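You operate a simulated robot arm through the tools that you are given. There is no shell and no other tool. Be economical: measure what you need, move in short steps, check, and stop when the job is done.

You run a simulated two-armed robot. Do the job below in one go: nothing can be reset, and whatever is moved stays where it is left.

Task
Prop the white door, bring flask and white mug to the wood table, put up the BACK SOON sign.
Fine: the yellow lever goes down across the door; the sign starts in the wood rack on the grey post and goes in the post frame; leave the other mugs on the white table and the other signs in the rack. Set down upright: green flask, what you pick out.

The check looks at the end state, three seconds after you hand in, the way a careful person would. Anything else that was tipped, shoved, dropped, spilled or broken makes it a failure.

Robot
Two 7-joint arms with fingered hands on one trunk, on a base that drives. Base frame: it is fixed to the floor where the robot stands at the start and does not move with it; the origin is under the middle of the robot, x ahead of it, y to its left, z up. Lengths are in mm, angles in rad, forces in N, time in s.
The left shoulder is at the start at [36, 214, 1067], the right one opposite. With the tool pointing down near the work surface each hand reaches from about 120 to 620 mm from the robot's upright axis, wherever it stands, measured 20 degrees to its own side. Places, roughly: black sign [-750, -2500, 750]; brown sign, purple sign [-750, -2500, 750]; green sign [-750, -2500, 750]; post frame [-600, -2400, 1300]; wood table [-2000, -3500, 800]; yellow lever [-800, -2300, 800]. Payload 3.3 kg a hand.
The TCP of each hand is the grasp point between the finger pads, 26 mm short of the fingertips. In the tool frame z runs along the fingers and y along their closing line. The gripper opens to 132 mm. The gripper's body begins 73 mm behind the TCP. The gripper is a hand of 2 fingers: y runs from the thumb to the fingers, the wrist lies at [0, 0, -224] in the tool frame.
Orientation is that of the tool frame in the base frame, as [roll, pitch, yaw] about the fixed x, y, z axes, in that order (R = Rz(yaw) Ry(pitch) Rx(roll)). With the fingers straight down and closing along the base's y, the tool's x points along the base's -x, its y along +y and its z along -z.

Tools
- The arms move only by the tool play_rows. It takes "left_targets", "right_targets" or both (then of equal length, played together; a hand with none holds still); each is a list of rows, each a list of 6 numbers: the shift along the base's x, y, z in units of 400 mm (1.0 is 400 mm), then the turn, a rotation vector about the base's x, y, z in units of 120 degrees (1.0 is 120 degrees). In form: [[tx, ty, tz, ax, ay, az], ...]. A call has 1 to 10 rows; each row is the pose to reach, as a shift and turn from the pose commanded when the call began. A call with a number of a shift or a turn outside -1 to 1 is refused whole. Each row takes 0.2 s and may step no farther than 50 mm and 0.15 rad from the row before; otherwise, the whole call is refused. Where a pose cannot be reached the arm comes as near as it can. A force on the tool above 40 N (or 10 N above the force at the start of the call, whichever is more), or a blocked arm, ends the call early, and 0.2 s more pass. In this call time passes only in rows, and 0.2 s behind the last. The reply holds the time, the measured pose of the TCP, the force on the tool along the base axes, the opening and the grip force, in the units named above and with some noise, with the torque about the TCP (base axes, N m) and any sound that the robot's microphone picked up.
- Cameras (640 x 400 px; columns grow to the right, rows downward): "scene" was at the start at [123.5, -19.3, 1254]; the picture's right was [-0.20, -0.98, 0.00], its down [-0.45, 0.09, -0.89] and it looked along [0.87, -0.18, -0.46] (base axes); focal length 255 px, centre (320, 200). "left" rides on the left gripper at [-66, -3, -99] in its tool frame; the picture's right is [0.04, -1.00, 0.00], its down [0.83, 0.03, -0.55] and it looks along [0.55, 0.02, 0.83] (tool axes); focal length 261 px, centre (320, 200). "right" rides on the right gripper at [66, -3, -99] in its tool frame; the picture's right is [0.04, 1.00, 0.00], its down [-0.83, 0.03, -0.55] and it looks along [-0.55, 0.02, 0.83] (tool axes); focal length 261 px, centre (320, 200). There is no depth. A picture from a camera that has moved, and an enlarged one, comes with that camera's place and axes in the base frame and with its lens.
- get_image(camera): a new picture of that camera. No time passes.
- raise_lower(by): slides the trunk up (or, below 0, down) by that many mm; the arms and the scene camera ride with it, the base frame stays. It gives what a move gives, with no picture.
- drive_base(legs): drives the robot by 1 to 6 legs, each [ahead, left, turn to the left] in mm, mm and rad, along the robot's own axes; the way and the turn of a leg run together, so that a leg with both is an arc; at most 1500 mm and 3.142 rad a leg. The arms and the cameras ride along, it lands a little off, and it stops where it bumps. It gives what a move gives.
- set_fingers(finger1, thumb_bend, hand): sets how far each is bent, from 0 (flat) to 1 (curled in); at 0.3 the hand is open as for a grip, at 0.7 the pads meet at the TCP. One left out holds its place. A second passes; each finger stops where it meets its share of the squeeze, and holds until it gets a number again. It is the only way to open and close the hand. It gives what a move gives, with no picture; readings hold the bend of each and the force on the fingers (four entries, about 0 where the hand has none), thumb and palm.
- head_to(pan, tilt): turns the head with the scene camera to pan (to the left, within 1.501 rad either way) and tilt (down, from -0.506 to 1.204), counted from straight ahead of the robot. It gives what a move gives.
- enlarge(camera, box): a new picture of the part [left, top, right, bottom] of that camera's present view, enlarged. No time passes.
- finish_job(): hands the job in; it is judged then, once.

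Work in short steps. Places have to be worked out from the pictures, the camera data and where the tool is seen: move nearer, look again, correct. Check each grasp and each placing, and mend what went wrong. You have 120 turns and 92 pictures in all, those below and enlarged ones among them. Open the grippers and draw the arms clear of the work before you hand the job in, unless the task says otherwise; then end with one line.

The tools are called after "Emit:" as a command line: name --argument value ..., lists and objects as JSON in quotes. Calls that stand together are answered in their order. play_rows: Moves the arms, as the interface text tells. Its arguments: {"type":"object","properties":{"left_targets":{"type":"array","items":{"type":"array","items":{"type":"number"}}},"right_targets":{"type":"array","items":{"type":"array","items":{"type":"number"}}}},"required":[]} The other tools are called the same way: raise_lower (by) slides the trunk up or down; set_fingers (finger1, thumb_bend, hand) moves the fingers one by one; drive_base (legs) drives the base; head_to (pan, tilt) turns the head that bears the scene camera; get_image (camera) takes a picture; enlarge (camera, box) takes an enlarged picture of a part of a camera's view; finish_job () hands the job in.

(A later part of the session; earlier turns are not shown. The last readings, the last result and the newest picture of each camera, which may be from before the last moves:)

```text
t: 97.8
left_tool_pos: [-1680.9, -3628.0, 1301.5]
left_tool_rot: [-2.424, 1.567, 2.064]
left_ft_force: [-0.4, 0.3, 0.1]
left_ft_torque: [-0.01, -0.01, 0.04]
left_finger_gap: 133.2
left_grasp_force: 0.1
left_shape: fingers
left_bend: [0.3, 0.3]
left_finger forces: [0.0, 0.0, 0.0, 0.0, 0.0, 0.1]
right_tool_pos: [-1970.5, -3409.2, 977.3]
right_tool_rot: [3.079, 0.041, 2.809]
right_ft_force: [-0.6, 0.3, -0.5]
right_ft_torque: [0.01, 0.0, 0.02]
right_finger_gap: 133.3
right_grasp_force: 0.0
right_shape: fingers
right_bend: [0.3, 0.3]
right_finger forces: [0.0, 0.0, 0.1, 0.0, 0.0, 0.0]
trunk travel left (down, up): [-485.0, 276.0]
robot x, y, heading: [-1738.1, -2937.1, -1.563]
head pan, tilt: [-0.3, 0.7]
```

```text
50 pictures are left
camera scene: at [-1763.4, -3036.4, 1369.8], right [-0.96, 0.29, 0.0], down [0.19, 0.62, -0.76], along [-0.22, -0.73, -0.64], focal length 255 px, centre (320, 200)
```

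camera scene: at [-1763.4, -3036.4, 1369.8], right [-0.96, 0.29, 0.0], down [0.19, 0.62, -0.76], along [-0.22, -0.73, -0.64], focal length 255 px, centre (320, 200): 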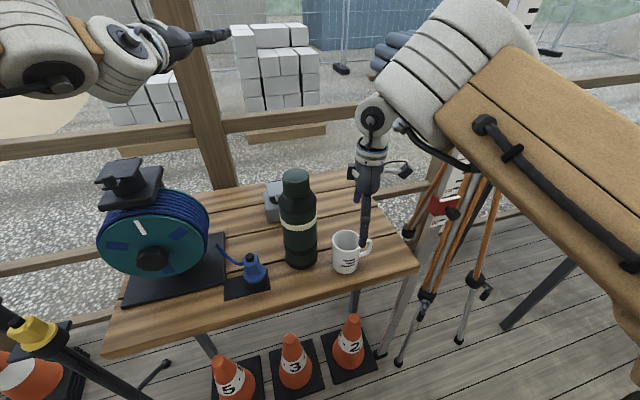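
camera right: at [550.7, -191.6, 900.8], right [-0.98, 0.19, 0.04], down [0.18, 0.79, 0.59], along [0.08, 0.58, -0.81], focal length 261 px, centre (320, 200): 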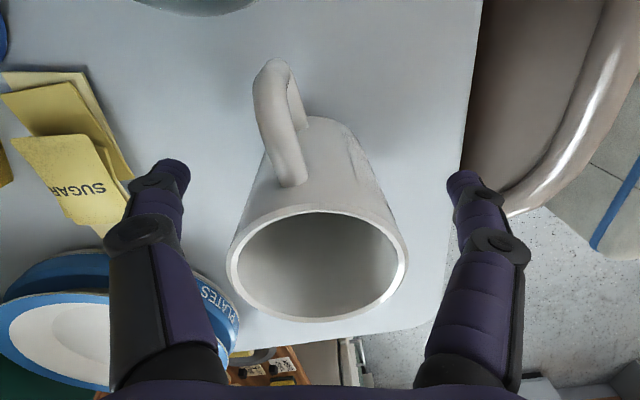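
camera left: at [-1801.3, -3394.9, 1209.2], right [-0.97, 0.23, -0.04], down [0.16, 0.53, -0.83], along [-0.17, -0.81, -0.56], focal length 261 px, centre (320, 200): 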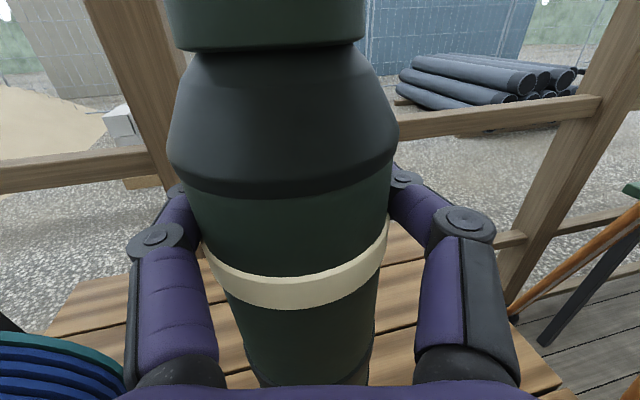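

Both stand upright and clear of each other. I'll back out, turn left to face the post (heading 0) and look.

Emit:
drive_base --legs '[[-600, 0, 0], [0, 0, 1.565]]'

Emit:
head_to --pan 0 --tilt 0.35

Emit:
get_image --camera "scene"

```text
t: 105.0
left_tool_pos: [-1055.0, -2273.7, 1302.3]
left_tool_rot: [-2.49, 1.567, -2.726]
left_ft_force: [-0.5, 0.3, -0.3]
left_ft_torque: [-0.02, 0.0, 0.05]
left_finger_gap: 132.9
left_grasp_force: 0.1
left_shape: fingers
left_bend: [0.3, 0.3]
left_finger forces: [0.1, 0.1, 0.1, 0.0, 0.1, 0.1]
right_tool_pos: [-1273.5, -2560.9, 984.9]
right_tool_rot: [3.091, 0.051, -1.917]
right_ft_force: [0.5, 0.2, 0.5]
right_ft_torque: [-0.02, 0.01, -0.03]
right_finger_gap: 133.3
right_grasp_force: 0.0
right_shape: fingers
right_bend: [0.3, 0.3]
right_finger forces: [0.1, 0.1, 0.0, 0.0, 0.0, 0.0]
trunk travel left (down, up): [-485.0, 276.0]
robot x, y, heading: [-1749.2, -2322.5, -0.002]
head pan, tilt: [-0.3, 0.7]
```

```text
t: 105.9
left_tool_pos: [-1055.4, -2273.5, 1302.2]
left_tool_rot: [-2.515, 1.567, -2.753]
left_ft_force: [0.2, -0.2, 0.7]
left_ft_torque: [-0.02, -0.01, -0.02]
left_finger_gap: 132.9
left_grasp_force: 0.1
left_shape: fingers
left_bend: [0.3, 0.3]
left_finger forces: [0.0, 0.0, 0.0, 0.0, 0.1, 0.0]
right_tool_pos: [-1272.9, -2562.3, 983.8]
right_tool_rot: [3.089, 0.054, -1.922]
right_ft_force: [0.6, 0.4, -2.2]
right_ft_torque: [0.01, -0.01, -0.04]
right_finger_gap: 133.0
right_grasp_force: 0.1
right_shape: fingers
right_bend: [0.3, 0.3]
right_finger forces: [0.0, 0.1, 0.0, 0.0, 0.0, 0.0]
trunk travel left (down, up): [-485.0, 276.0]
robot x, y, heading: [-1746.8, -2323.6, -0.006]
head pan, tilt: [0.0, 0.351]
```

```text
49 pictures are left
camera scene: at [-1636.9, -2325.5, 1401.0], right [0.0, -1.0, 0.0], down [-0.34, 0.0, -0.94], along [0.94, 0.0, -0.34], focal length 255 px, centre (320, 200)
```

scene: 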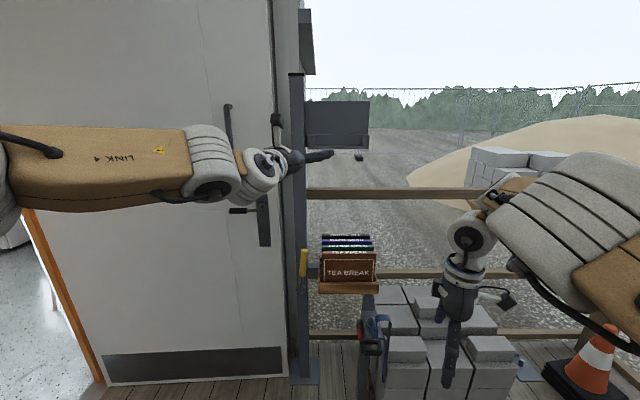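

The rack, the yellow lever on the post and the frame are all ahead. I'll zoom in on the signs, the lever and the frame.

Emit:
enlarge --camera "scene" --box '[220, 215, 420, 340]'

Emit:
enlarge --camera "scene" --box '[230, 60, 410, 180]'

```text
3.20 times, centred on (320, 278) of scene
camera zoom: at [-1636.9, -2325.5, 1401.0], right [0.0, -1.0, 0.0], down [-0.34, 0.0, -0.94], along [0.94, 0.0, -0.34], focal length 815 px, centre (320, -48)
```

zoom: 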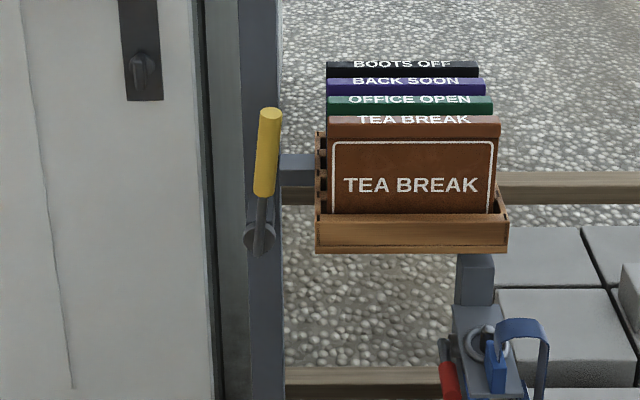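

```text
3.33 times, centred on (320, 120) of scene
camera zoom: at [-1636.9, -2325.5, 1401.0], right [0.0, -1.0, 0.0], down [-0.34, 0.0, -0.94], along [0.94, 0.0, -0.34], focal length 849 px, centre (320, 467)
```

zoom: 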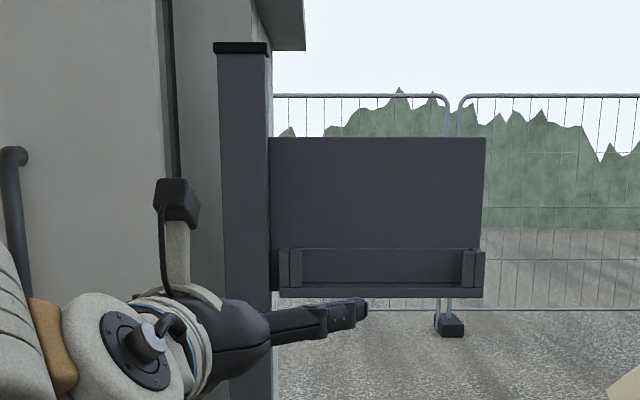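

BACK SOON is the purple sign, third from the front. The lever pivots on the post and has to swing left (+y) and down across the door. I'll lower the trunk, drive 130 closer, and drop the left hand to lever height for a closer look.

Emit:
raise_lower --by -120

Emit:
drive_base --legs '[[130, 0, 0]]'

Emit:
play_rows --left_targets '[[0, 0, -0.1, 0, 0, 0], [0, 0, -0.2, 0, 0, 0], [0, 0, -0.3, 0, 0, 0], [0, 0, -0.4, 0, 0, 0], [0, 0, -0.5, 0, 0, 0], [0, 0, -0.6, 0, 0, 0], [0, 0, -0.7, 0, 0, 0]]'

Emit:
get_image --camera "left"

Emit:
get_image --camera "scene"

```text
t: 107.4
left_tool_pos: [-1054.2, -2274.7, 1181.4]
left_tool_rot: [-2.34, 1.568, -2.578]
left_ft_force: [0.1, 0.4, -0.8]
left_ft_torque: [0.01, 0.03, -0.01]
left_finger_gap: 133.2
left_grasp_force: 0.2
left_shape: fingers
left_bend: [0.3, 0.3]
left_finger forces: [0.0, 0.0, 0.0, 0.0, 0.0, 0.0]
right_tool_pos: [-1276.1, -2573.6, 859.4]
right_tool_rot: [3.072, 0.061, -1.955]
right_ft_force: [0.4, -1.2, 0.0]
right_ft_torque: [0.02, -0.04, -0.02]
right_finger_gap: 133.3
right_grasp_force: 0.1
right_shape: fingers
right_bend: [0.3, 0.3]
right_finger forces: [0.1, 0.1, 0.0, 0.1, 0.0, 0.0]
trunk travel left (down, up): [-365.0, 396.0]
robot x, y, heading: [-1746.1, -2322.8, -0.004]
head pan, tilt: [0.0, 0.351]
```

```text
t: 108.7
left_tool_pos: [-922.8, -2274.0, 1181.5]
left_tool_rot: [-2.654, 1.566, -2.887]
left_ft_force: [0.7, -0.3, 0.1]
left_ft_torque: [0.01, 0.03, -0.01]
left_finger_gap: 133.4
left_grasp_force: 0.1
left_shape: fingers
left_bend: [0.3, 0.3]
left_finger forces: [0.0, 0.0, 0.1, 0.1, 0.0, 0.1]
right_tool_pos: [-1141.2, -2572.0, 863.5]
right_tool_rot: [3.08, 0.068, -1.951]
right_ft_force: [0.1, 0.3, -0.3]
right_ft_torque: [0.0, 0.02, 0.02]
right_finger_gap: 132.9
right_grasp_force: 0.0
right_shape: fingers
right_bend: [0.3, 0.3]
right_finger forces: [0.0, 0.0, 0.0, 0.0, 0.0, 0.1]
trunk travel left (down, up): [-365.0, 396.0]
robot x, y, heading: [-1614.9, -2326.0, 0.001]
head pan, tilt: [0.0, 0.351]
```

```text
t: 110.3
left_tool_pos: [-925.6, -2271.2, 902.9]
left_tool_rot: [-2.324, 1.567, -2.56]
left_ft_force: [1.2, 1.0, 0.2]
left_ft_torque: [-0.02, 0.0, -0.04]
left_finger_gap: 133.2
left_grasp_force: 0.1
left_shape: fingers
left_bend: [0.3, 0.3]
left_finger forces: [0.1, 0.0, 0.0, 0.0, 0.1, 0.0]
right_tool_pos: [-1141.7, -2574.6, 864.0]
right_tool_rot: [3.079, 0.071, -1.959]
right_ft_force: [-0.1, -0.2, -0.3]
right_ft_torque: [0.03, 0.03, 0.0]
right_finger_gap: 133.4
right_grasp_force: 0.0
right_shape: fingers
right_bend: [0.3, 0.3]
right_finger forces: [0.0, 0.0, 0.0, 0.0, 0.0, 0.1]
trunk travel left (down, up): [-365.0, 396.0]
robot x, y, heading: [-1618.5, -2321.4, -0.005]
head pan, tilt: [0.0, 0.351]
```

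```text
46 pictures are left
camera left: at [-1024.4, -2250.1, 969.3], right [-0.23, -0.97, -0.04], down [-0.53, 0.16, -0.83], along [0.81, -0.17, -0.55], focal length 261 px, centre (320, 200)
```

left: 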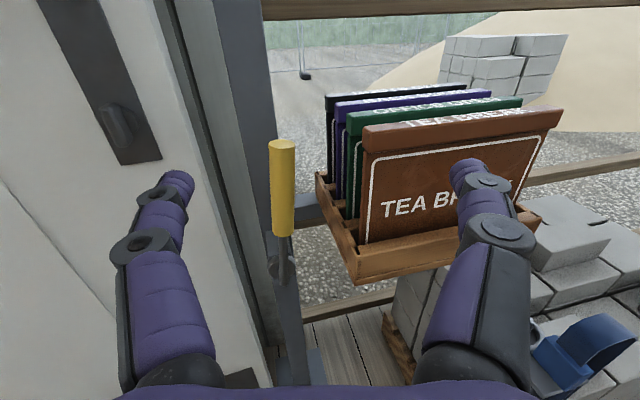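

```text
45 pictures are left
camera scene: at [-1491.6, -2325.5, 1280.3], right [0.0, -1.0, 0.0], down [-0.34, 0.0, -0.94], along [0.94, 0.0, -0.34], focal length 255 px, centre (320, 200)
```

scene: 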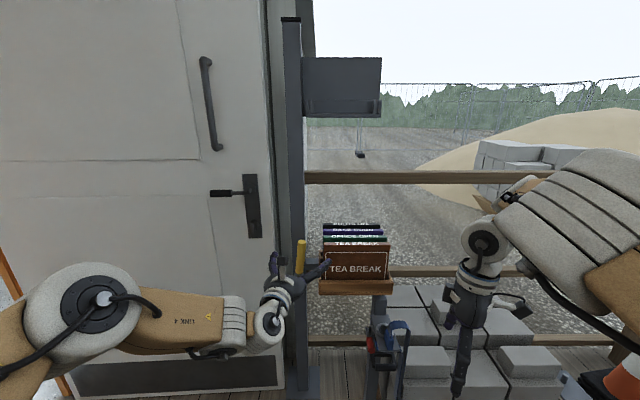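

By triangulation the lever's yellow top is at [-758, -2265, 866] with its pivot near [-750, -2246, 690]. The brown sign's left edge is at y about -2335, which leaves a 59 mm gap. I'll close the left fingers into a pusher, align with that gap, and drive nearer.

Emit:
set_fingers --hand "left" --finger1 0.7 --thumb_bend 0.7

Emit:
play_rows --left_targets '[[0, -0.015, -0.05, 0, 0, -0.025], [0, -0.03, -0.1, 0, 0, -0.05], [0, -0.045, -0.135, 0, 0, -0.05]]'

Emit:
drive_base --legs '[[75, 0, 0]]'

Emit:
get_image --camera "left"

```text
t: 111.3
left_tool_pos: [-926.7, -2271.4, 904.2]
left_tool_rot: [-2.553, 1.567, -2.792]
left_ft_force: [0.5, 0.2, -0.2]
left_ft_torque: [0.02, -0.04, -0.02]
left_finger_gap: 2.4
left_grasp_force: 0.1
left_shape: fingers
left_bend: [0.7, 0.7]
left_finger forces: [0.1, 0.1, 0.0, 0.1, 0.0, 0.0]
right_tool_pos: [-1142.2, -2573.6, 864.1]
right_tool_rot: [3.079, 0.072, -1.958]
right_ft_force: [-0.7, 0.3, 0.5]
right_ft_torque: [-0.01, 0.04, 0.0]
right_finger_gap: 132.9
right_grasp_force: 0.1
right_shape: fingers
right_bend: [0.3, 0.3]
right_finger forces: [0.0, 0.0, 0.0, 0.1, 0.1, 0.0]
trunk travel left (down, up): [-365.0, 396.0]
robot x, y, heading: [-1616.3, -2326.5, -0.001]
head pan, tilt: [0.0, 0.351]
```

```text
t: 112.1
left_tool_pos: [-922.7, -2290.8, 849.5]
left_tool_rot: [-2.586, 1.567, -2.926]
left_ft_force: [-0.9, 0.2, 0.8]
left_ft_torque: [0.01, -0.02, -0.01]
left_finger_gap: 1.9
left_grasp_force: 0.1
left_shape: fingers
left_bend: [0.7, 0.7]
left_finger forces: [0.1, 0.0, 0.0, 0.0, 0.1, 0.1]
right_tool_pos: [-1142.2, -2574.4, 864.1]
right_tool_rot: [3.08, 0.072, -1.959]
right_ft_force: [0.8, -0.4, 0.4]
right_ft_torque: [0.02, 0.03, -0.02]
right_finger_gap: 133.1
right_grasp_force: 0.2
right_shape: fingers
right_bend: [0.3, 0.3]
right_finger forces: [0.0, 0.0, 0.0, 0.0, 0.0, 0.1]
trunk travel left (down, up): [-365.0, 396.0]
robot x, y, heading: [-1615.7, -2323.3, -0.008]
head pan, tilt: [0.0, 0.351]
```

```text
t: 113.1
left_tool_pos: [-849.7, -2290.9, 848.4]
left_tool_rot: [-2.639, 1.566, -2.981]
left_ft_force: [-0.2, -0.3, -0.2]
left_ft_torque: [0.01, -0.01, -0.02]
left_finger_gap: 1.8
left_grasp_force: 0.0
left_shape: fingers
left_bend: [0.7, 0.7]
left_finger forces: [0.1, 0.0, 0.0, 0.0, 0.0, 0.1]
right_tool_pos: [-1068.9, -2575.2, 863.1]
right_tool_rot: [3.078, 0.071, -1.957]
right_ft_force: [-1.1, -1.0, 0.2]
right_ft_torque: [-0.01, 0.02, 0.02]
right_finger_gap: 133.1
right_grasp_force: 0.1
right_shape: fingers
right_bend: [0.3, 0.3]
right_finger forces: [0.0, 0.1, 0.0, 0.0, 0.0, 0.0]
trunk travel left (down, up): [-365.0, 396.0]
robot x, y, heading: [-1544.6, -2324.5, -0.007]
head pan, tilt: [0.0, 0.351]
```

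```text
44 pictures are left
camera left: at [-944.6, -2260.9, 913.9], right [-0.33, -0.94, -0.04], down [-0.51, 0.22, -0.83], along [0.79, -0.26, -0.56], focal length 261 px, centre (320, 200)
```

left: 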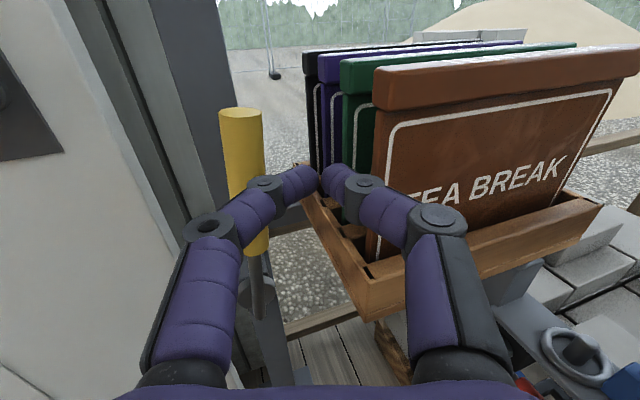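

In this orientation the closed fingers form a wide V. I'll back off 40 mm and roll the hand 90° about its pointing axis, so only the 20 mm finger width has to enter the gap.

Emit:
play_rows --left_targets '[[-0.06, 0, 0, -0.0678, 0.02335, 0], [-0.1, 0, 0, -0.1356, 0.0467, 0], [-0.1, 0, 0, -0.2034, 0.07, 0], [-0.1, 0, 0, -0.2712, 0.0934, 0], [-0.1, 0, 0, -0.339, 0.1167, 0], [-0.1, 0, 0, -0.4068, 0.14, 0], [-0.1, 0, 0, -0.4746, 0.1634, 0], [-0.1, 0, 0, -0.5424, 0.1868, 0], [-0.1, 0, 0, -0.61, 0.21, 0], [-0.1, 0, 0, -0.678, 0.2335, 0]]'

Emit:
get_image --camera "left"

```text
t: 115.3
left_tool_pos: [-890.8, -2291.4, 848.6]
left_tool_rot: [-1.559, 0.064, -1.904]
left_ft_force: [0.0, -0.1, 0.3]
left_ft_torque: [-0.02, -0.01, -0.02]
left_finger_gap: 2.0
left_grasp_force: 0.1
left_shape: fingers
left_bend: [0.7, 0.7]
left_finger forces: [0.1, 0.0, 0.0, 0.1, 0.0, 0.0]
right_tool_pos: [-1070.9, -2574.7, 863.6]
right_tool_rot: [3.078, 0.073, -1.96]
right_ft_force: [0.4, 0.3, 0.5]
right_ft_torque: [-0.03, 0.01, 0.04]
right_finger_gap: 133.1
right_grasp_force: 0.0
right_shape: fingers
right_bend: [0.3, 0.3]
right_finger forces: [0.0, 0.1, 0.1, 0.1, 0.0, 0.0]
trunk travel left (down, up): [-365.0, 396.0]
robot x, y, heading: [-1545.2, -2324.3, -0.006]
head pan, tilt: [0.0, 0.351]
```

```text
43 pictures are left
camera left: at [-963.6, -2197.3, 855.2], right [-0.04, -0.1, 0.99], down [-0.79, -0.6, -0.09], along [0.61, -0.79, -0.05], focal length 261 px, centre (320, 200)
```

left: 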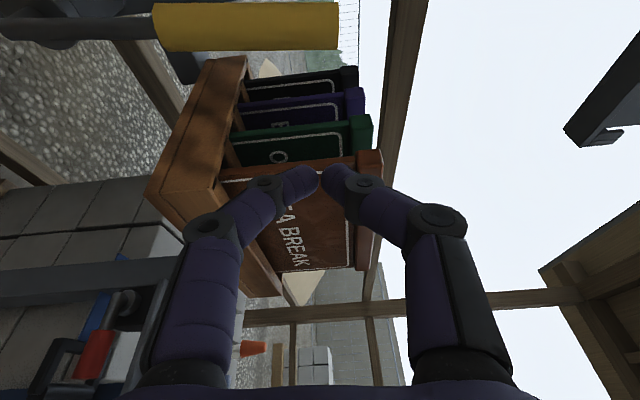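

The hand rolled fine, and this view confirms the lever and the gap. I'll slide straight in along +x beside the lever.

Emit:
play_rows --left_targets '[[0.08, 0, 0, 0, 0, 0], [0.16, 0, 0, 0, 0, 0], [0.24, 0, 0, 0, 0, 0], [0.31, 0, 0, 0, 0, 0]]'

Emit:
get_image --camera "left"

```text
t: 116.3
left_tool_pos: [-828.5, -2292.6, 847.7]
left_tool_rot: [-1.562, 0.067, -1.906]
left_ft_force: [-0.3, 0.3, -0.2]
left_ft_torque: [-0.03, 0.0, 0.04]
left_finger_gap: 2.2
left_grasp_force: 0.1
left_shape: fingers
left_bend: [0.7, 0.7]
left_finger forces: [0.0, 0.0, 0.0, 0.0, 0.1, 0.1]
left hand out of reach, approached as far as the arm can: row 3, 4
right_tool_pos: [-1070.0, -2575.8, 863.3]
right_tool_rot: [3.079, 0.073, -1.96]
right_ft_force: [0.0, 0.9, -1.2]
right_ft_torque: [0.03, 0.0, 0.01]
right_finger_gap: 133.0
right_grasp_force: 0.1
right_shape: fingers
right_bend: [0.3, 0.3]
right_finger forces: [0.1, 0.0, 0.0, 0.0, 0.1, 0.0]
trunk travel left (down, up): [-365.0, 396.0]
robot x, y, heading: [-1549.3, -2326.6, -0.008]
head pan, tilt: [0.0, 0.351]
```

```text
42 pictures are left
camera left: at [-901.2, -2198.1, 854.4], right [-0.04, -0.1, 0.99], down [-0.79, -0.6, -0.09], along [0.61, -0.79, -0.05], focal length 261 px, centre (320, 200)
```

left: 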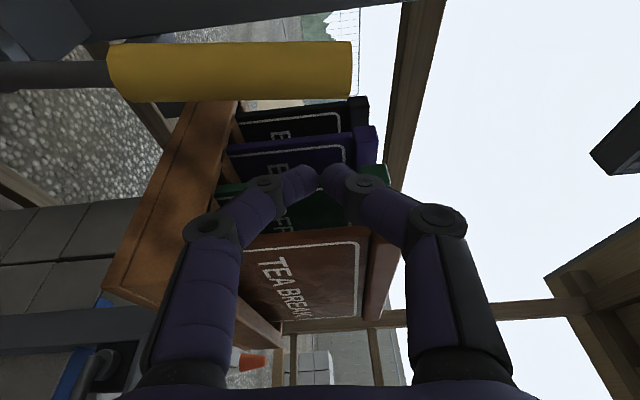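

The arm is at full stretch. I'll pull the right hand aside, retract the left by 70 mm, and drive 130 mm ahead to gain slack.

Emit:
play_rows --left_targets '[[-0.09, 0, 0, 0, 0, 0], [-0.175, 0, 0, 0, 0, 0], [-0.175, 0, 0, 0, 0, 0]]' --right_targets '[[-0.06, -0.08, 0.05, 0, 0, 0], [-0.12, -0.16, 0.1, 0, 0, 0], [-0.18, -0.24, 0.15, 0, 0, 0]]'

Emit:
drive_base --legs '[[125, 0, 0]]'

Emit:
get_image --camera "left"

```text
t: 117.1
left_tool_pos: [-898.4, -2291.7, 847.8]
left_tool_rot: [-1.564, 0.068, -1.905]
left_ft_force: [-0.4, 0.5, 0.5]
left_ft_torque: [0.01, 0.02, -0.02]
left_finger_gap: 2.1
left_grasp_force: 0.1
left_shape: fingers
left_bend: [0.7, 0.7]
left_finger forces: [0.1, 0.0, 0.0, 0.1, 0.1, 0.0]
right_tool_pos: [-1140.2, -2671.2, 925.1]
right_tool_rot: [3.077, 0.07, -1.956]
right_ft_force: [-0.4, -0.1, 0.5]
right_ft_torque: [0.05, -0.01, 0.01]
right_finger_gap: 133.1
right_grasp_force: 0.1
right_shape: fingers
right_bend: [0.3, 0.3]
right_finger forces: [0.0, 0.0, 0.0, 0.0, 0.0, 0.0]
trunk travel left (down, up): [-365.0, 396.0]
robot x, y, heading: [-1541.5, -2325.9, -0.006]
head pan, tilt: [0.0, 0.351]
```

```text
t: 118.3
left_tool_pos: [-771.6, -2290.6, 847.2]
left_tool_rot: [-1.561, 0.065, -1.901]
left_ft_force: [0.9, -0.6, 0.0]
left_ft_torque: [0.0, 0.04, 0.0]
left_finger_gap: 1.7
left_grasp_force: 0.1
left_shape: fingers
left_bend: [0.7, 0.7]
left_finger forces: [0.0, 0.0, 0.0, 0.0, 0.0, 0.0]
right_tool_pos: [-1013.8, -2669.8, 924.8]
right_tool_rot: [3.08, 0.071, -1.956]
right_ft_force: [-0.1, -0.3, -0.4]
right_ft_torque: [0.03, 0.02, -0.03]
right_finger_gap: 132.9
right_grasp_force: 0.0
right_shape: fingers
right_bend: [0.3, 0.3]
right_finger forces: [0.0, 0.1, 0.0, 0.0, 0.0, 0.0]
trunk travel left (down, up): [-365.0, 396.0]
robot x, y, heading: [-1421.4, -2330.6, -0.004]
head pan, tilt: [0.0, 0.351]
```

```text
41 pictures are left
camera left: at [-845.6, -2196.8, 853.8], right [-0.04, -0.1, 0.99], down [-0.79, -0.6, -0.09], along [0.61, -0.79, -0.05], focal length 261 px, centre (320, 200)
```

left: 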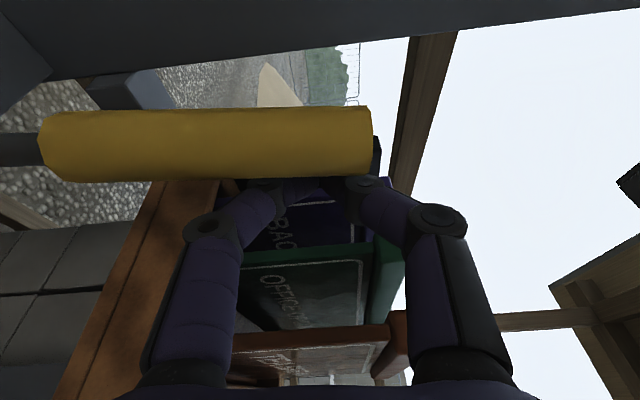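

The fingertips are right beside the lever, on its right. I'll push it left along its arc for the first 45°.

Emit:
play_rows --left_targets '[[-0.01, 0.025, -0.005, 0, 0, 0], [-0.01, 0.065, -0.01, 0, 0, 0], [-0.01, 0.107, -0.015, 0, 0, 0], [-0.01, 0.154, -0.018, 0, 0, 0], [-0.01, 0.2, -0.022, 0, 0, 0], [-0.01, 0.24, -0.032, 0, 0, 0], [-0.01, 0.282, -0.05, 0, 0, 0], [-0.01, 0.32, -0.07, 0, 0, 0], [-0.01, 0.35, -0.09, 0, 0, 0]]'

Emit:
get_image --camera "left"

Emit:
get_image --camera "scene"

```text
t: 120.3
left_tool_pos: [-776.4, -2151.3, 812.2]
left_tool_rot: [-1.562, 0.067, -1.904]
left_ft_force: [-0.6, 0.6, 0.7]
left_ft_torque: [0.01, -0.01, 0.0]
left_finger_gap: 1.4
left_grasp_force: 0.1
left_shape: fingers
left_bend: [0.7, 0.7]
left_finger forces: [0.0, 0.0, 0.0, 0.0, 0.0, 0.0]
right_tool_pos: [-1013.4, -2669.9, 924.4]
right_tool_rot: [3.079, 0.071, -1.957]
right_ft_force: [-0.5, 1.4, 0.2]
right_ft_torque: [0.03, -0.03, -0.02]
right_finger_gap: 133.4
right_grasp_force: 0.1
right_shape: fingers
right_bend: [0.3, 0.3]
right_finger forces: [0.0, 0.0, 0.0, 0.0, 0.0, 0.0]
trunk travel left (down, up): [-365.0, 396.0]
robot x, y, heading: [-1420.5, -2324.5, -0.006]
head pan, tilt: [0.0, 0.351]
```

```text
40 pictures are left
camera left: at [-849.9, -2057.4, 818.8], right [-0.04, -0.1, 0.99], down [-0.79, -0.6, -0.09], along [0.61, -0.79, -0.05], focal length 261 px, centre (320, 200)
```

left: 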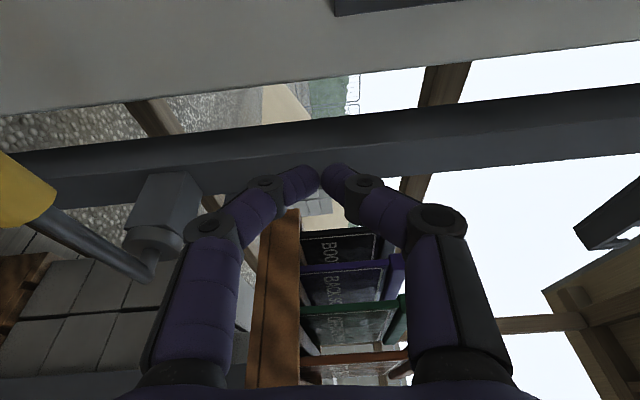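

```text
39 pictures are left
camera scene: at [-1294.3, -2326.1, 1280.4], right [0.0, -1.0, 0.0], down [-0.34, 0.0, -0.94], along [0.94, 0.0, -0.34], focal length 255 px, centre (320, 200)
```

scene: 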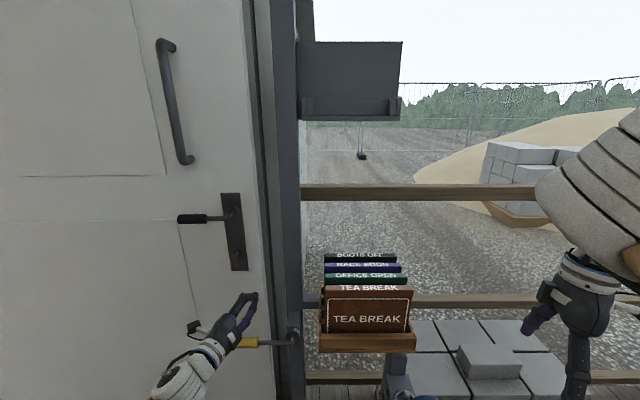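

The lever has swung over and lies left across the door. I'll withdraw the left hand and check.

Emit:
play_rows --left_targets '[[-0.09, 0, 0.02, 0, 0, 0], [-0.18, 0, 0.06, 0, 0, 0], [-0.26, 0.06, 0.1, 0, 0, 0], [-0.3, 0.14, 0.14, 0, 0, 0]]'

Emit:
head_to --pan 0 --tilt 0.6

Emit:
enlarge --camera "scene" --box '[160, 150, 460, 340]'

```text
t: 121.3
left_tool_pos: [-895.5, -2093.3, 871.4]
left_tool_rot: [-1.56, 0.066, -1.905]
left_ft_force: [0.3, 0.2, 0.2]
left_ft_torque: [0.02, -0.03, 0.03]
left_finger_gap: 1.2
left_grasp_force: 0.1
left_shape: fingers
left_bend: [0.7, 0.7]
left_finger forces: [0.0, 0.0, 0.1, 0.0, 0.1, 0.0]
right_tool_pos: [-1014.6, -2670.7, 923.8]
right_tool_rot: [3.081, 0.072, -1.958]
right_ft_force: [0.6, 0.5, 0.2]
right_ft_torque: [-0.02, -0.01, -0.01]
right_finger_gap: 133.1
right_grasp_force: 0.0
right_shape: fingers
right_bend: [0.3, 0.3]
right_finger forces: [0.0, 0.1, 0.0, 0.1, 0.0, 0.0]
trunk travel left (down, up): [-365.0, 396.0]
robot x, y, heading: [-1422.1, -2324.9, -0.003]
head pan, tilt: [0.0, 0.351]
```

```text
t: 122.1
left_tool_pos: [-894.3, -2093.8, 870.1]
left_tool_rot: [-1.562, 0.065, -1.902]
left_ft_force: [0.8, -0.5, 0.0]
left_ft_torque: [0.0, 0.0, -0.01]
left_finger_gap: 1.5
left_grasp_force: 0.2
left_shape: fingers
left_bend: [0.7, 0.7]
left_finger forces: [0.0, 0.0, 0.1, 0.0, 0.0, 0.1]
right_tool_pos: [-1015.5, -2670.1, 923.4]
right_tool_rot: [3.078, 0.07, -1.958]
right_ft_force: [0.7, 0.4, 0.4]
right_ft_torque: [0.03, -0.03, -0.04]
right_finger_gap: 133.2
right_grasp_force: 0.0
right_shape: fingers
right_bend: [0.3, 0.3]
right_finger forces: [0.0, 0.0, 0.0, 0.0, 0.0, 0.1]
trunk travel left (down, up): [-365.0, 396.0]
robot x, y, heading: [-1419.4, -2321.3, -0.003]
head pan, tilt: [0.0, 0.6]
```

```text
2.11 times, centred on (310, 245) of scene
camera zoom: at [-1299.0, -2326.1, 1257.7], right [0.0, -1.0, 0.0], down [-0.56, 0.0, -0.83], along [0.83, 0.0, -0.56], focal length 536 px, centre (341, 105)
```

zoom: 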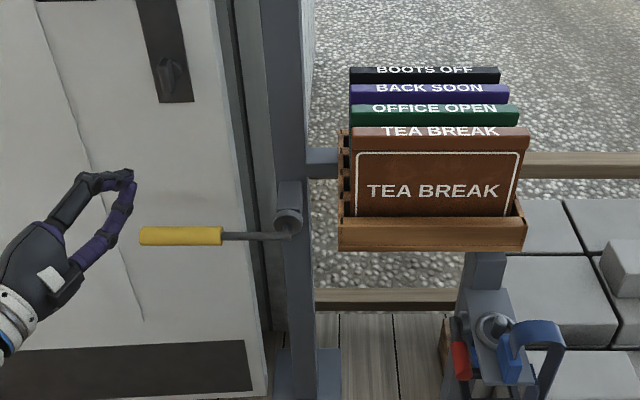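

The lever now lies level across the door. Next is the purple sign, 19 mm thick with about 47 mm pitch, at x about -707, y -2339 to -2543, top z about 885. I'll pull the left hand back, raise the trunk 120, and place the robot turned 0.35 rad left so the right hand can close along x above the rack.

Emit:
play_rows --left_targets '[[-0.1, 0, 0, 0, 0, 0], [-0.2, 0, 0, 0, 0, 0], [-0.3, 0, 0, 0, 0, 0]]'

Emit:
raise_lower --by 120

Emit:
drive_base --legs '[[0, 0, 0.35], [60, -140, 0]]'

Emit:
head_to --pan -0.35 --tilt 0.5

Emit:
get_image --camera "scene"

```text
t: 122.9
left_tool_pos: [-1016.9, -2096.0, 869.5]
left_tool_rot: [-1.559, 0.068, -1.904]
left_ft_force: [0.5, 0.9, -0.2]
left_ft_torque: [-0.02, -0.02, 0.02]
left_finger_gap: 1.5
left_grasp_force: 0.1
left_shape: fingers
left_bend: [0.7, 0.7]
left_finger forces: [0.0, 0.0, 0.0, 0.0, 0.0, 0.1]
right_tool_pos: [-1014.3, -2671.9, 924.3]
right_tool_rot: [3.081, 0.071, -1.955]
right_ft_force: [-0.4, -0.3, -0.2]
right_ft_torque: [0.01, -0.01, -0.01]
right_finger_gap: 133.2
right_grasp_force: 0.2
right_shape: fingers
right_bend: [0.3, 0.3]
right_finger forces: [0.0, 0.0, 0.1, 0.0, 0.0, 0.1]
trunk travel left (down, up): [-365.0, 396.0]
robot x, y, heading: [-1416.0, -2325.2, 0.0]
head pan, tilt: [0.0, 0.6]
```

```text
t: 124.4
left_tool_pos: [-1017.1, -2095.7, 990.0]
left_tool_rot: [-1.56, 0.068, -1.902]
left_ft_force: [-0.8, 0.1, -0.8]
left_ft_torque: [0.03, 0.0, -0.03]
left_finger_gap: 1.7
left_grasp_force: 0.0
left_shape: fingers
left_bend: [0.7, 0.7]
left_finger forces: [0.1, 0.0, 0.0, 0.0, 0.1, 0.1]
right_tool_pos: [-1013.7, -2670.4, 1044.2]
right_tool_rot: [3.079, 0.071, -1.957]
right_ft_force: [0.0, 0.1, -0.1]
right_ft_torque: [0.02, -0.01, -0.02]
right_finger_gap: 133.0
right_grasp_force: 0.1
right_shape: fingers
right_bend: [0.3, 0.3]
right_finger forces: [0.1, 0.0, 0.0, 0.0, 0.0, 0.0]
trunk travel left (down, up): [-485.0, 276.0]
robot x, y, heading: [-1416.4, -2327.0, -0.004]
head pan, tilt: [0.0, 0.6]
```

```text
t: 126.9
left_tool_pos: [-1015.2, -2082.1, 987.9]
left_tool_rot: [-1.562, 0.069, -1.551]
left_ft_force: [0.6, -0.6, -0.4]
left_ft_torque: [0.02, 0.01, 0.02]
left_finger_gap: 1.6
left_grasp_force: 0.1
left_shape: fingers
left_bend: [0.7, 0.7]
left_finger forces: [0.0, 0.0, 0.0, 0.0, 0.1, 0.0]
right_tool_pos: [-812.5, -2620.8, 1043.5]
right_tool_rot: [3.078, 0.073, -1.605]
right_ft_force: [0.2, -1.6, -0.1]
right_ft_torque: [0.0, 0.02, -0.01]
right_finger_gap: 133.0
right_grasp_force: 0.0
right_shape: fingers
right_bend: [0.3, 0.3]
right_finger forces: [0.1, 0.1, 0.1, 0.1, 0.0, 0.1]
trunk travel left (down, up): [-485.0, 276.0]
robot x, y, heading: [-1315.4, -2436.7, 0.353]
head pan, tilt: [0.0, 0.6]
```

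```text
t: 127.7
left_tool_pos: [-1015.9, -2081.2, 988.4]
left_tool_rot: [-1.562, 0.068, -1.551]
left_ft_force: [-0.2, -0.4, 0.3]
left_ft_torque: [0.0, 0.04, 0.02]
left_finger_gap: 1.8
left_grasp_force: 0.0
left_shape: fingers
left_bend: [0.7, 0.7]
left_finger forces: [0.0, 0.0, 0.0, 0.0, 0.1, 0.0]
right_tool_pos: [-814.2, -2621.4, 1044.3]
right_tool_rot: [3.08, 0.072, -1.603]
right_ft_force: [-0.6, -2.0, -0.8]
right_ft_torque: [-0.03, 0.02, 0.04]
right_finger_gap: 133.0
right_grasp_force: 0.1
right_shape: fingers
right_bend: [0.3, 0.3]
right_finger forces: [0.0, 0.0, 0.0, 0.2, 0.0, 0.0]
trunk travel left (down, up): [-485.0, 276.0]
robot x, y, heading: [-1313.9, -2433.0, 0.352]
head pan, tilt: [-0.351, 0.499]
```

```text
37 pictures are left
camera scene: at [-1206.2, -2430.6, 1387.4], right [0.0, -1.0, 0.0], down [-0.48, 0.0, -0.88], along [0.88, 0.0, -0.48], focal length 255 px, centre (320, 200)
```

scene: 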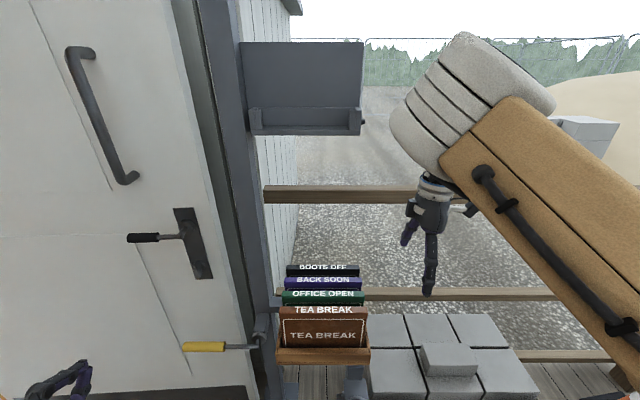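

The right hand is nearly square to the signs. The frame overhangs the rack, so I'll tilt the hand 25° to keep the wrist out to the right of it, pre-close the fingers to about 45 mm, and come in above the purple sign.

Emit:
set_fingers --hand "right" --finger1 0.59 --thumb_bend 0.59

Emit:
play_rows --right_targets '[[0.03, 0.03, -0.03, 0.043, -0.007, 0.004], [0.07, 0.07, -0.06, 0.086, -0.014, 0.008], [0.11, 0.12, -0.1, 0.13, -0.021, 0.012], [0.15, 0.17, -0.13, 0.173, -0.028, 0.015], [0.19, 0.23, -0.16, 0.173, -0.028, 0.015], [0.22, 0.29, -0.18, 0.173, -0.028, 0.015], [0.255, 0.337, -0.2, 0.173, -0.028, 0.015]]'

Emit:
get_image --camera "right"

Emit:
get_image --camera "scene"

```text
t: 128.7
left_tool_pos: [-1015.6, -2080.6, 987.9]
left_tool_rot: [-1.561, 0.068, -1.55]
left_ft_force: [0.5, 0.8, 0.4]
left_ft_torque: [0.0, 0.02, 0.02]
left_finger_gap: 1.3
left_grasp_force: 0.0
left_shape: fingers
left_bend: [0.7, 0.7]
left_finger forces: [0.0, 0.0, 0.0, 0.0, 0.1, 0.0]
right_tool_pos: [-813.7, -2620.8, 1044.1]
right_tool_rot: [3.079, 0.072, -1.605]
right_ft_force: [-0.5, 0.3, -0.6]
right_ft_torque: [0.01, -0.01, -0.02]
right_finger_gap: 36.9
right_grasp_force: 0.0
right_shape: fingers
right_bend: [0.59, 0.59]
right_finger forces: [0.0, 0.1, 0.1, 0.1, 0.0, 0.1]
trunk travel left (down, up): [-485.0, 276.0]
robot x, y, heading: [-1313.7, -2433.5, 0.353]
head pan, tilt: [-0.351, 0.499]
```

```text
t: 130.3
left_tool_pos: [-1015.2, -2080.5, 988.0]
left_tool_rot: [-1.563, 0.068, -1.553]
left_ft_force: [0.0, 0.1, 0.0]
left_ft_torque: [0.02, 0.01, 0.01]
left_finger_gap: 1.4
left_grasp_force: 0.1
left_shape: fingers
left_bend: [0.7, 0.7]
left_finger forces: [0.1, 0.1, 0.1, 0.1, 0.0, 0.0]
right_tool_pos: [-713.9, -2484.3, 965.2]
right_tool_rot: [3.137, 0.437, -1.558]
right_ft_force: [0.3, 0.7, 0.5]
right_ft_torque: [0.0, 0.03, 0.02]
right_finger_gap: 36.7
right_grasp_force: 0.1
right_shape: fingers
right_bend: [0.59, 0.59]
right_finger forces: [0.0, 0.0, 0.1, 0.1, 0.1, 0.1]
trunk travel left (down, up): [-485.0, 276.0]
robot x, y, heading: [-1312.4, -2437.9, 0.346]
head pan, tilt: [-0.351, 0.499]
```

```text
36 pictures are left
camera right: at [-709.3, -2583.8, 1025.4], right [-1.0, -0.05, -0.01], down [-0.04, 0.52, 0.85], along [-0.04, 0.85, -0.52], focal length 261 px, centre (320, 200)
```

right: 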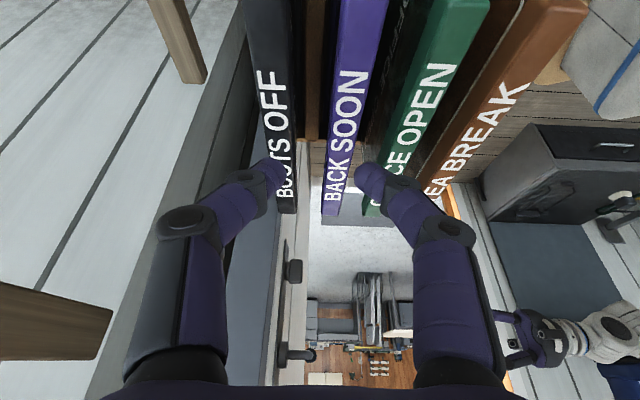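

```text
35 pictures are left
camera scene: at [-1205.7, -2430.7, 1387.4], right [0.0, -1.0, 0.0], down [-0.48, 0.0, -0.88], along [0.88, 0.0, -0.48], focal length 255 px, centre (320, 200)
```

scene: 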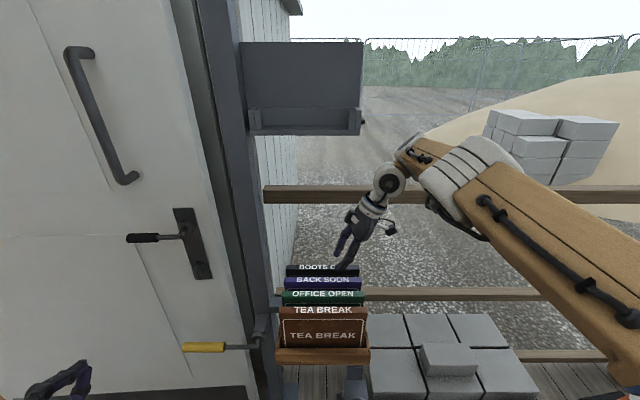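

Very clear view: purple lies at x about -730 and the pitch is about 48 mm. I'll narrow the gap to about 29 mm, centre on x -730 and drop so the tips are about 10 mm above the sign tops, then check.

Emit:
set_fingers --hand "right" --finger1 0.615 --thumb_bend 0.615

Emit:
play_rows --right_targets '[[-0.02, 0, -0.03, 0, 0, 0], [-0.04, 0, -0.07, 0, 0, 0], [-0.04, 0, -0.11, 0, 0, 0]]'

Emit:
get_image --camera "right"

```text
t: 131.3
left_tool_pos: [-1016.2, -2081.5, 988.1]
left_tool_rot: [-1.561, 0.068, -1.549]
left_ft_force: [-1.2, -0.4, -0.1]
left_ft_torque: [0.0, -0.02, -0.01]
left_finger_gap: 1.6
left_grasp_force: 0.1
left_shape: fingers
left_bend: [0.7, 0.7]
left_finger forces: [0.1, 0.0, 0.0, 0.1, 0.0, 0.1]
right_tool_pos: [-713.4, -2483.2, 964.7]
right_tool_rot: [3.136, 0.434, -1.558]
right_ft_force: [-0.2, 0.3, -0.5]
right_ft_torque: [-0.01, -0.02, -0.03]
right_finger_gap: 30.6
right_grasp_force: 0.0
right_shape: fingers
right_bend: [0.61, 0.61]
right_finger forces: [0.0, 0.0, 0.0, 0.1, 0.0, 0.0]
trunk travel left (down, up): [-485.0, 276.0]
robot x, y, heading: [-1314.3, -2433.4, 0.35]
head pan, tilt: [-0.351, 0.499]
```

```text
t: 132.1
left_tool_pos: [-1015.3, -2081.1, 988.1]
left_tool_rot: [-1.563, 0.068, -1.549]
left_ft_force: [0.2, -0.7, -0.1]
left_ft_torque: [0.0, -0.01, 0.01]
left_finger_gap: 1.4
left_grasp_force: 0.0
left_shape: fingers
left_bend: [0.7, 0.7]
left_finger forces: [0.0, 0.0, 0.0, 0.0, 0.0, 0.0]
right_tool_pos: [-729.0, -2485.0, 919.3]
right_tool_rot: [3.137, 0.434, -1.559]
right_ft_force: [-0.4, -0.6, -0.5]
right_ft_torque: [0.01, 0.02, -0.01]
right_finger_gap: 30.3
right_grasp_force: 0.0
right_shape: fingers
right_bend: [0.61, 0.61]
right_finger forces: [0.1, 0.1, 0.0, 0.0, 0.0, 0.0]
trunk travel left (down, up): [-485.0, 276.0]
robot x, y, heading: [-1310.8, -2435.2, 0.348]
head pan, tilt: [-0.351, 0.499]
```

```text
34 pictures are left
camera right: at [-724.9, -2585.9, 979.6], right [-1.0, -0.05, -0.01], down [-0.04, 0.52, 0.85], along [-0.04, 0.85, -0.52], focal length 261 px, centre (320, 200)
```

right: 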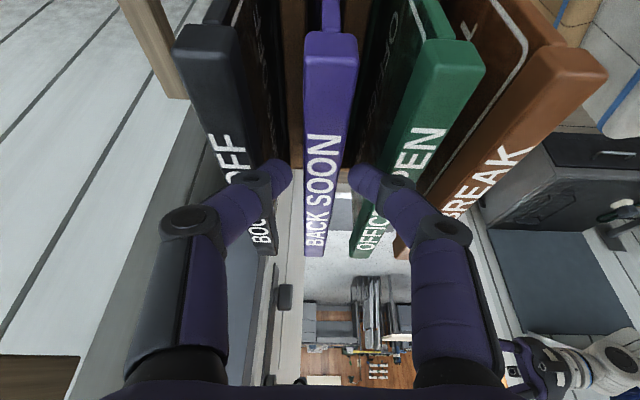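

The fingers are centred on the purple cap to within 2 mm. I'll descend 21 mm slowly so the tips sit about 11 mm below the cap top, then close.

Emit:
play_rows --right_targets '[[-0.005, 0, -0.013, 0, 0, 0], [-0.005, 0, -0.026, 0, 0, 0], [-0.005, 0, -0.04, 0, 0, 0], [-0.005, 0, -0.052, 0, 0, 0]]'

Emit:
get_image --camera "right"

```text
t: 133.1
left_tool_pos: [-1015.8, -2080.8, 988.1]
left_tool_rot: [-1.56, 0.068, -1.55]
left_ft_force: [-0.4, 0.4, 0.1]
left_ft_torque: [0.01, 0.03, -0.01]
left_finger_gap: 1.4
left_grasp_force: 0.1
left_shape: fingers
left_bend: [0.7, 0.7]
left_finger forces: [0.0, 0.0, 0.0, 0.0, 0.0, 0.1]
right_tool_pos: [-730.1, -2485.9, 898.9]
right_tool_rot: [3.137, 0.434, -1.56]
right_ft_force: [0.4, 0.4, -0.6]
right_ft_torque: [0.01, -0.02, -0.03]
right_finger_gap: 29.9
right_grasp_force: 0.1
right_shape: fingers
right_bend: [0.61, 0.61]
right_finger forces: [0.0, 0.0, 0.0, 0.0, 0.1, 0.0]
trunk travel left (down, up): [-485.0, 276.0]
robot x, y, heading: [-1316.1, -2433.7, 0.344]
head pan, tilt: [-0.351, 0.499]
```

```text
33 pictures are left
camera right: at [-726.3, -2585.6, 958.8], right [-1.0, -0.05, -0.01], down [-0.04, 0.52, 0.85], along [-0.04, 0.85, -0.52], focal length 261 px, centre (320, 200)
```

right: 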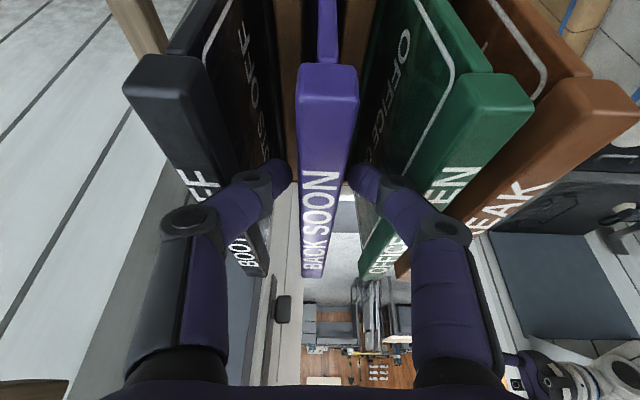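

No contact force and it's well centred. Closing on the purple cap.

Emit:
set_fingers --hand "right" --finger1 0.72 --thumb_bend 0.72

Emit:
play_rows --right_targets '[[0, 0, 0.02, 0, 0, 0], [0, 0, 0.05, 0, 0, 0]]'

Emit:
get_image --camera "right"

```text
t: 134.1
left_tool_pos: [-1014.6, -2081.7, 987.3]
left_tool_rot: [-1.561, 0.068, -1.548]
left_ft_force: [-1.3, 0.4, -0.2]
left_ft_torque: [0.02, 0.01, 0.01]
left_finger_gap: 1.7
left_grasp_force: 0.0
left_shape: fingers
left_bend: [0.7, 0.7]
left_finger forces: [0.0, 0.0, 0.0, 0.1, 0.1, 0.0]
right_tool_pos: [-729.6, -2485.4, 898.4]
right_tool_rot: [3.135, 0.434, -1.558]
right_ft_force: [1.0, -0.2, -1.1]
right_ft_torque: [-0.01, 0.01, 0.02]
right_finger_gap: 16.7
right_grasp_force: 7.8
right_shape: fingers
right_bend: [0.67, 0.68]
right_finger forces: [7.2, 0.0, 0.1, 0.0, 7.1, 0.0]
trunk travel left (down, up): [-485.0, 276.0]
robot x, y, heading: [-1314.0, -2434.8, 0.351]
head pan, tilt: [-0.351, 0.499]
```

```text
t: 134.7
left_tool_pos: [-1015.4, -2080.5, 989.8]
left_tool_rot: [-1.561, 0.069, -1.55]
left_ft_force: [0.7, 0.1, 0.2]
left_ft_torque: [-0.02, 0.03, -0.01]
left_finger_gap: 1.5
left_grasp_force: 0.1
left_shape: fingers
left_bend: [0.7, 0.7]
left_finger forces: [0.0, 0.0, 0.0, 0.0, 0.0, 0.1]
right_tool_pos: [-731.1, -2485.6, 917.8]
right_tool_rot: [3.136, 0.433, -1.559]
right_ft_force: [-0.1, 0.4, -1.3]
right_ft_torque: [-0.01, 0.02, -0.01]
right_finger_gap: 16.7
right_grasp_force: 7.1
right_shape: fingers
right_bend: [0.67, 0.68]
right_finger forces: [6.9, 0.0, 0.0, 0.0, 7.0, 0.0]
trunk travel left (down, up): [-485.0, 276.0]
robot x, y, heading: [-1311.6, -2431.8, 0.349]
head pan, tilt: [-0.351, 0.499]
```

```text
32 pictures are left
camera right: at [-725.8, -2586.1, 978.4], right [-1.0, -0.05, -0.01], down [-0.04, 0.52, 0.85], along [-0.04, 0.85, -0.52], focal length 261 px, centre (320, 200)
```

right: 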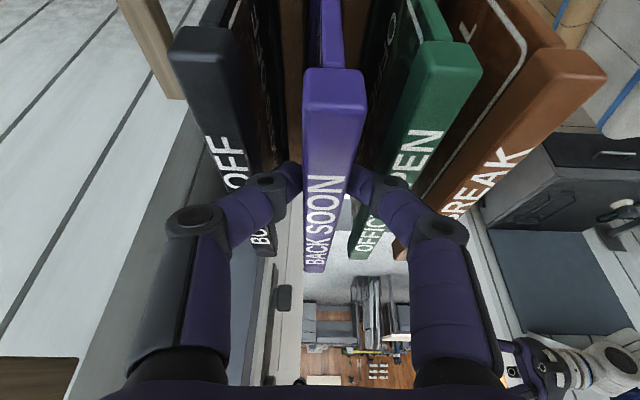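

The sign rises with the hand. I'll squeeze more firmly and lift 150 mm straight up, out of the rack.

Emit:
set_fingers --hand "right" --finger1 0.85 --thumb_bend 0.85

Emit:
play_rows --right_targets '[[0, 0, 0.06, 0, 0, 0], [0, 0, 0.12, 0, 0, 0], [0, 0, 0.18, 0, 0, 0], [0, 0, 0.24, 0, 0, 0], [0, 0, 0.3, 0, 0, 0], [0, 0, 0.36, 0, 0, 0]]'

Emit:
get_image --camera "scene"

```text
t: 135.7
left_tool_pos: [-1016.1, -2081.4, 987.1]
left_tool_rot: [-1.562, 0.065, -1.55]
left_ft_force: [0.1, -0.2, -0.2]
left_ft_torque: [-0.06, 0.03, -0.01]
left_finger_gap: 1.6
left_grasp_force: 0.0
left_shape: fingers
left_bend: [0.7, 0.7]
left_finger forces: [0.0, 0.0, 0.0, 0.0, 0.1, 0.0]
right_tool_pos: [-730.4, -2485.1, 918.0]
right_tool_rot: [3.136, 0.435, -1.559]
right_ft_force: [-1.0, 0.5, -1.6]
right_ft_torque: [0.02, 0.06, 0.04]
right_finger_gap: 15.0
right_grasp_force: 21.1
right_shape: fingers
right_bend: [0.72, 0.72]
right_finger forces: [21.1, 0.0, 0.0, 0.0, 20.7, 0.0]
trunk travel left (down, up): [-485.0, 276.0]
robot x, y, heading: [-1313.2, -2434.9, 0.351]
head pan, tilt: [-0.351, 0.499]
```

```text
t: 137.1
left_tool_pos: [-1016.9, -2080.9, 986.8]
left_tool_rot: [-1.56, 0.069, -1.548]
left_ft_force: [0.2, -1.1, -0.4]
left_ft_torque: [-0.03, 0.01, -0.03]
left_finger_gap: 1.4
left_grasp_force: 0.0
left_shape: fingers
left_bend: [0.7, 0.7]
left_finger forces: [0.0, 0.1, 0.1, 0.0, 0.0, 0.0]
right_tool_pos: [-731.6, -2485.8, 1063.2]
right_tool_rot: [3.136, 0.434, -1.558]
right_ft_force: [0.3, -0.3, -2.1]
right_ft_torque: [-0.08, -0.02, -0.01]
right_finger_gap: 14.9
right_grasp_force: 22.3
right_shape: fingers
right_bend: [0.72, 0.74]
right_finger forces: [21.8, 0.0, 0.0, 0.0, 21.6, 0.0]
trunk travel left (down, up): [-485.0, 276.0]
robot x, y, heading: [-1311.2, -2436.0, 0.35]
head pan, tilt: [-0.351, 0.499]
```

```text
31 pictures are left
camera scene: at [-1206.4, -2430.7, 1387.5], right [0.0, -1.0, 0.0], down [-0.48, 0.0, -0.88], along [0.88, 0.0, -0.48], focal length 255 px, centre (320, 200)
```

scene: 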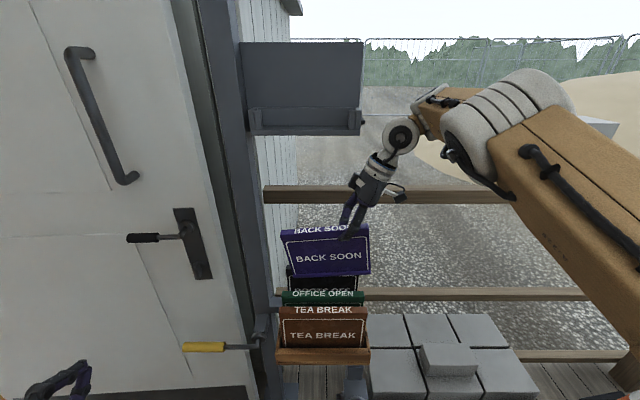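

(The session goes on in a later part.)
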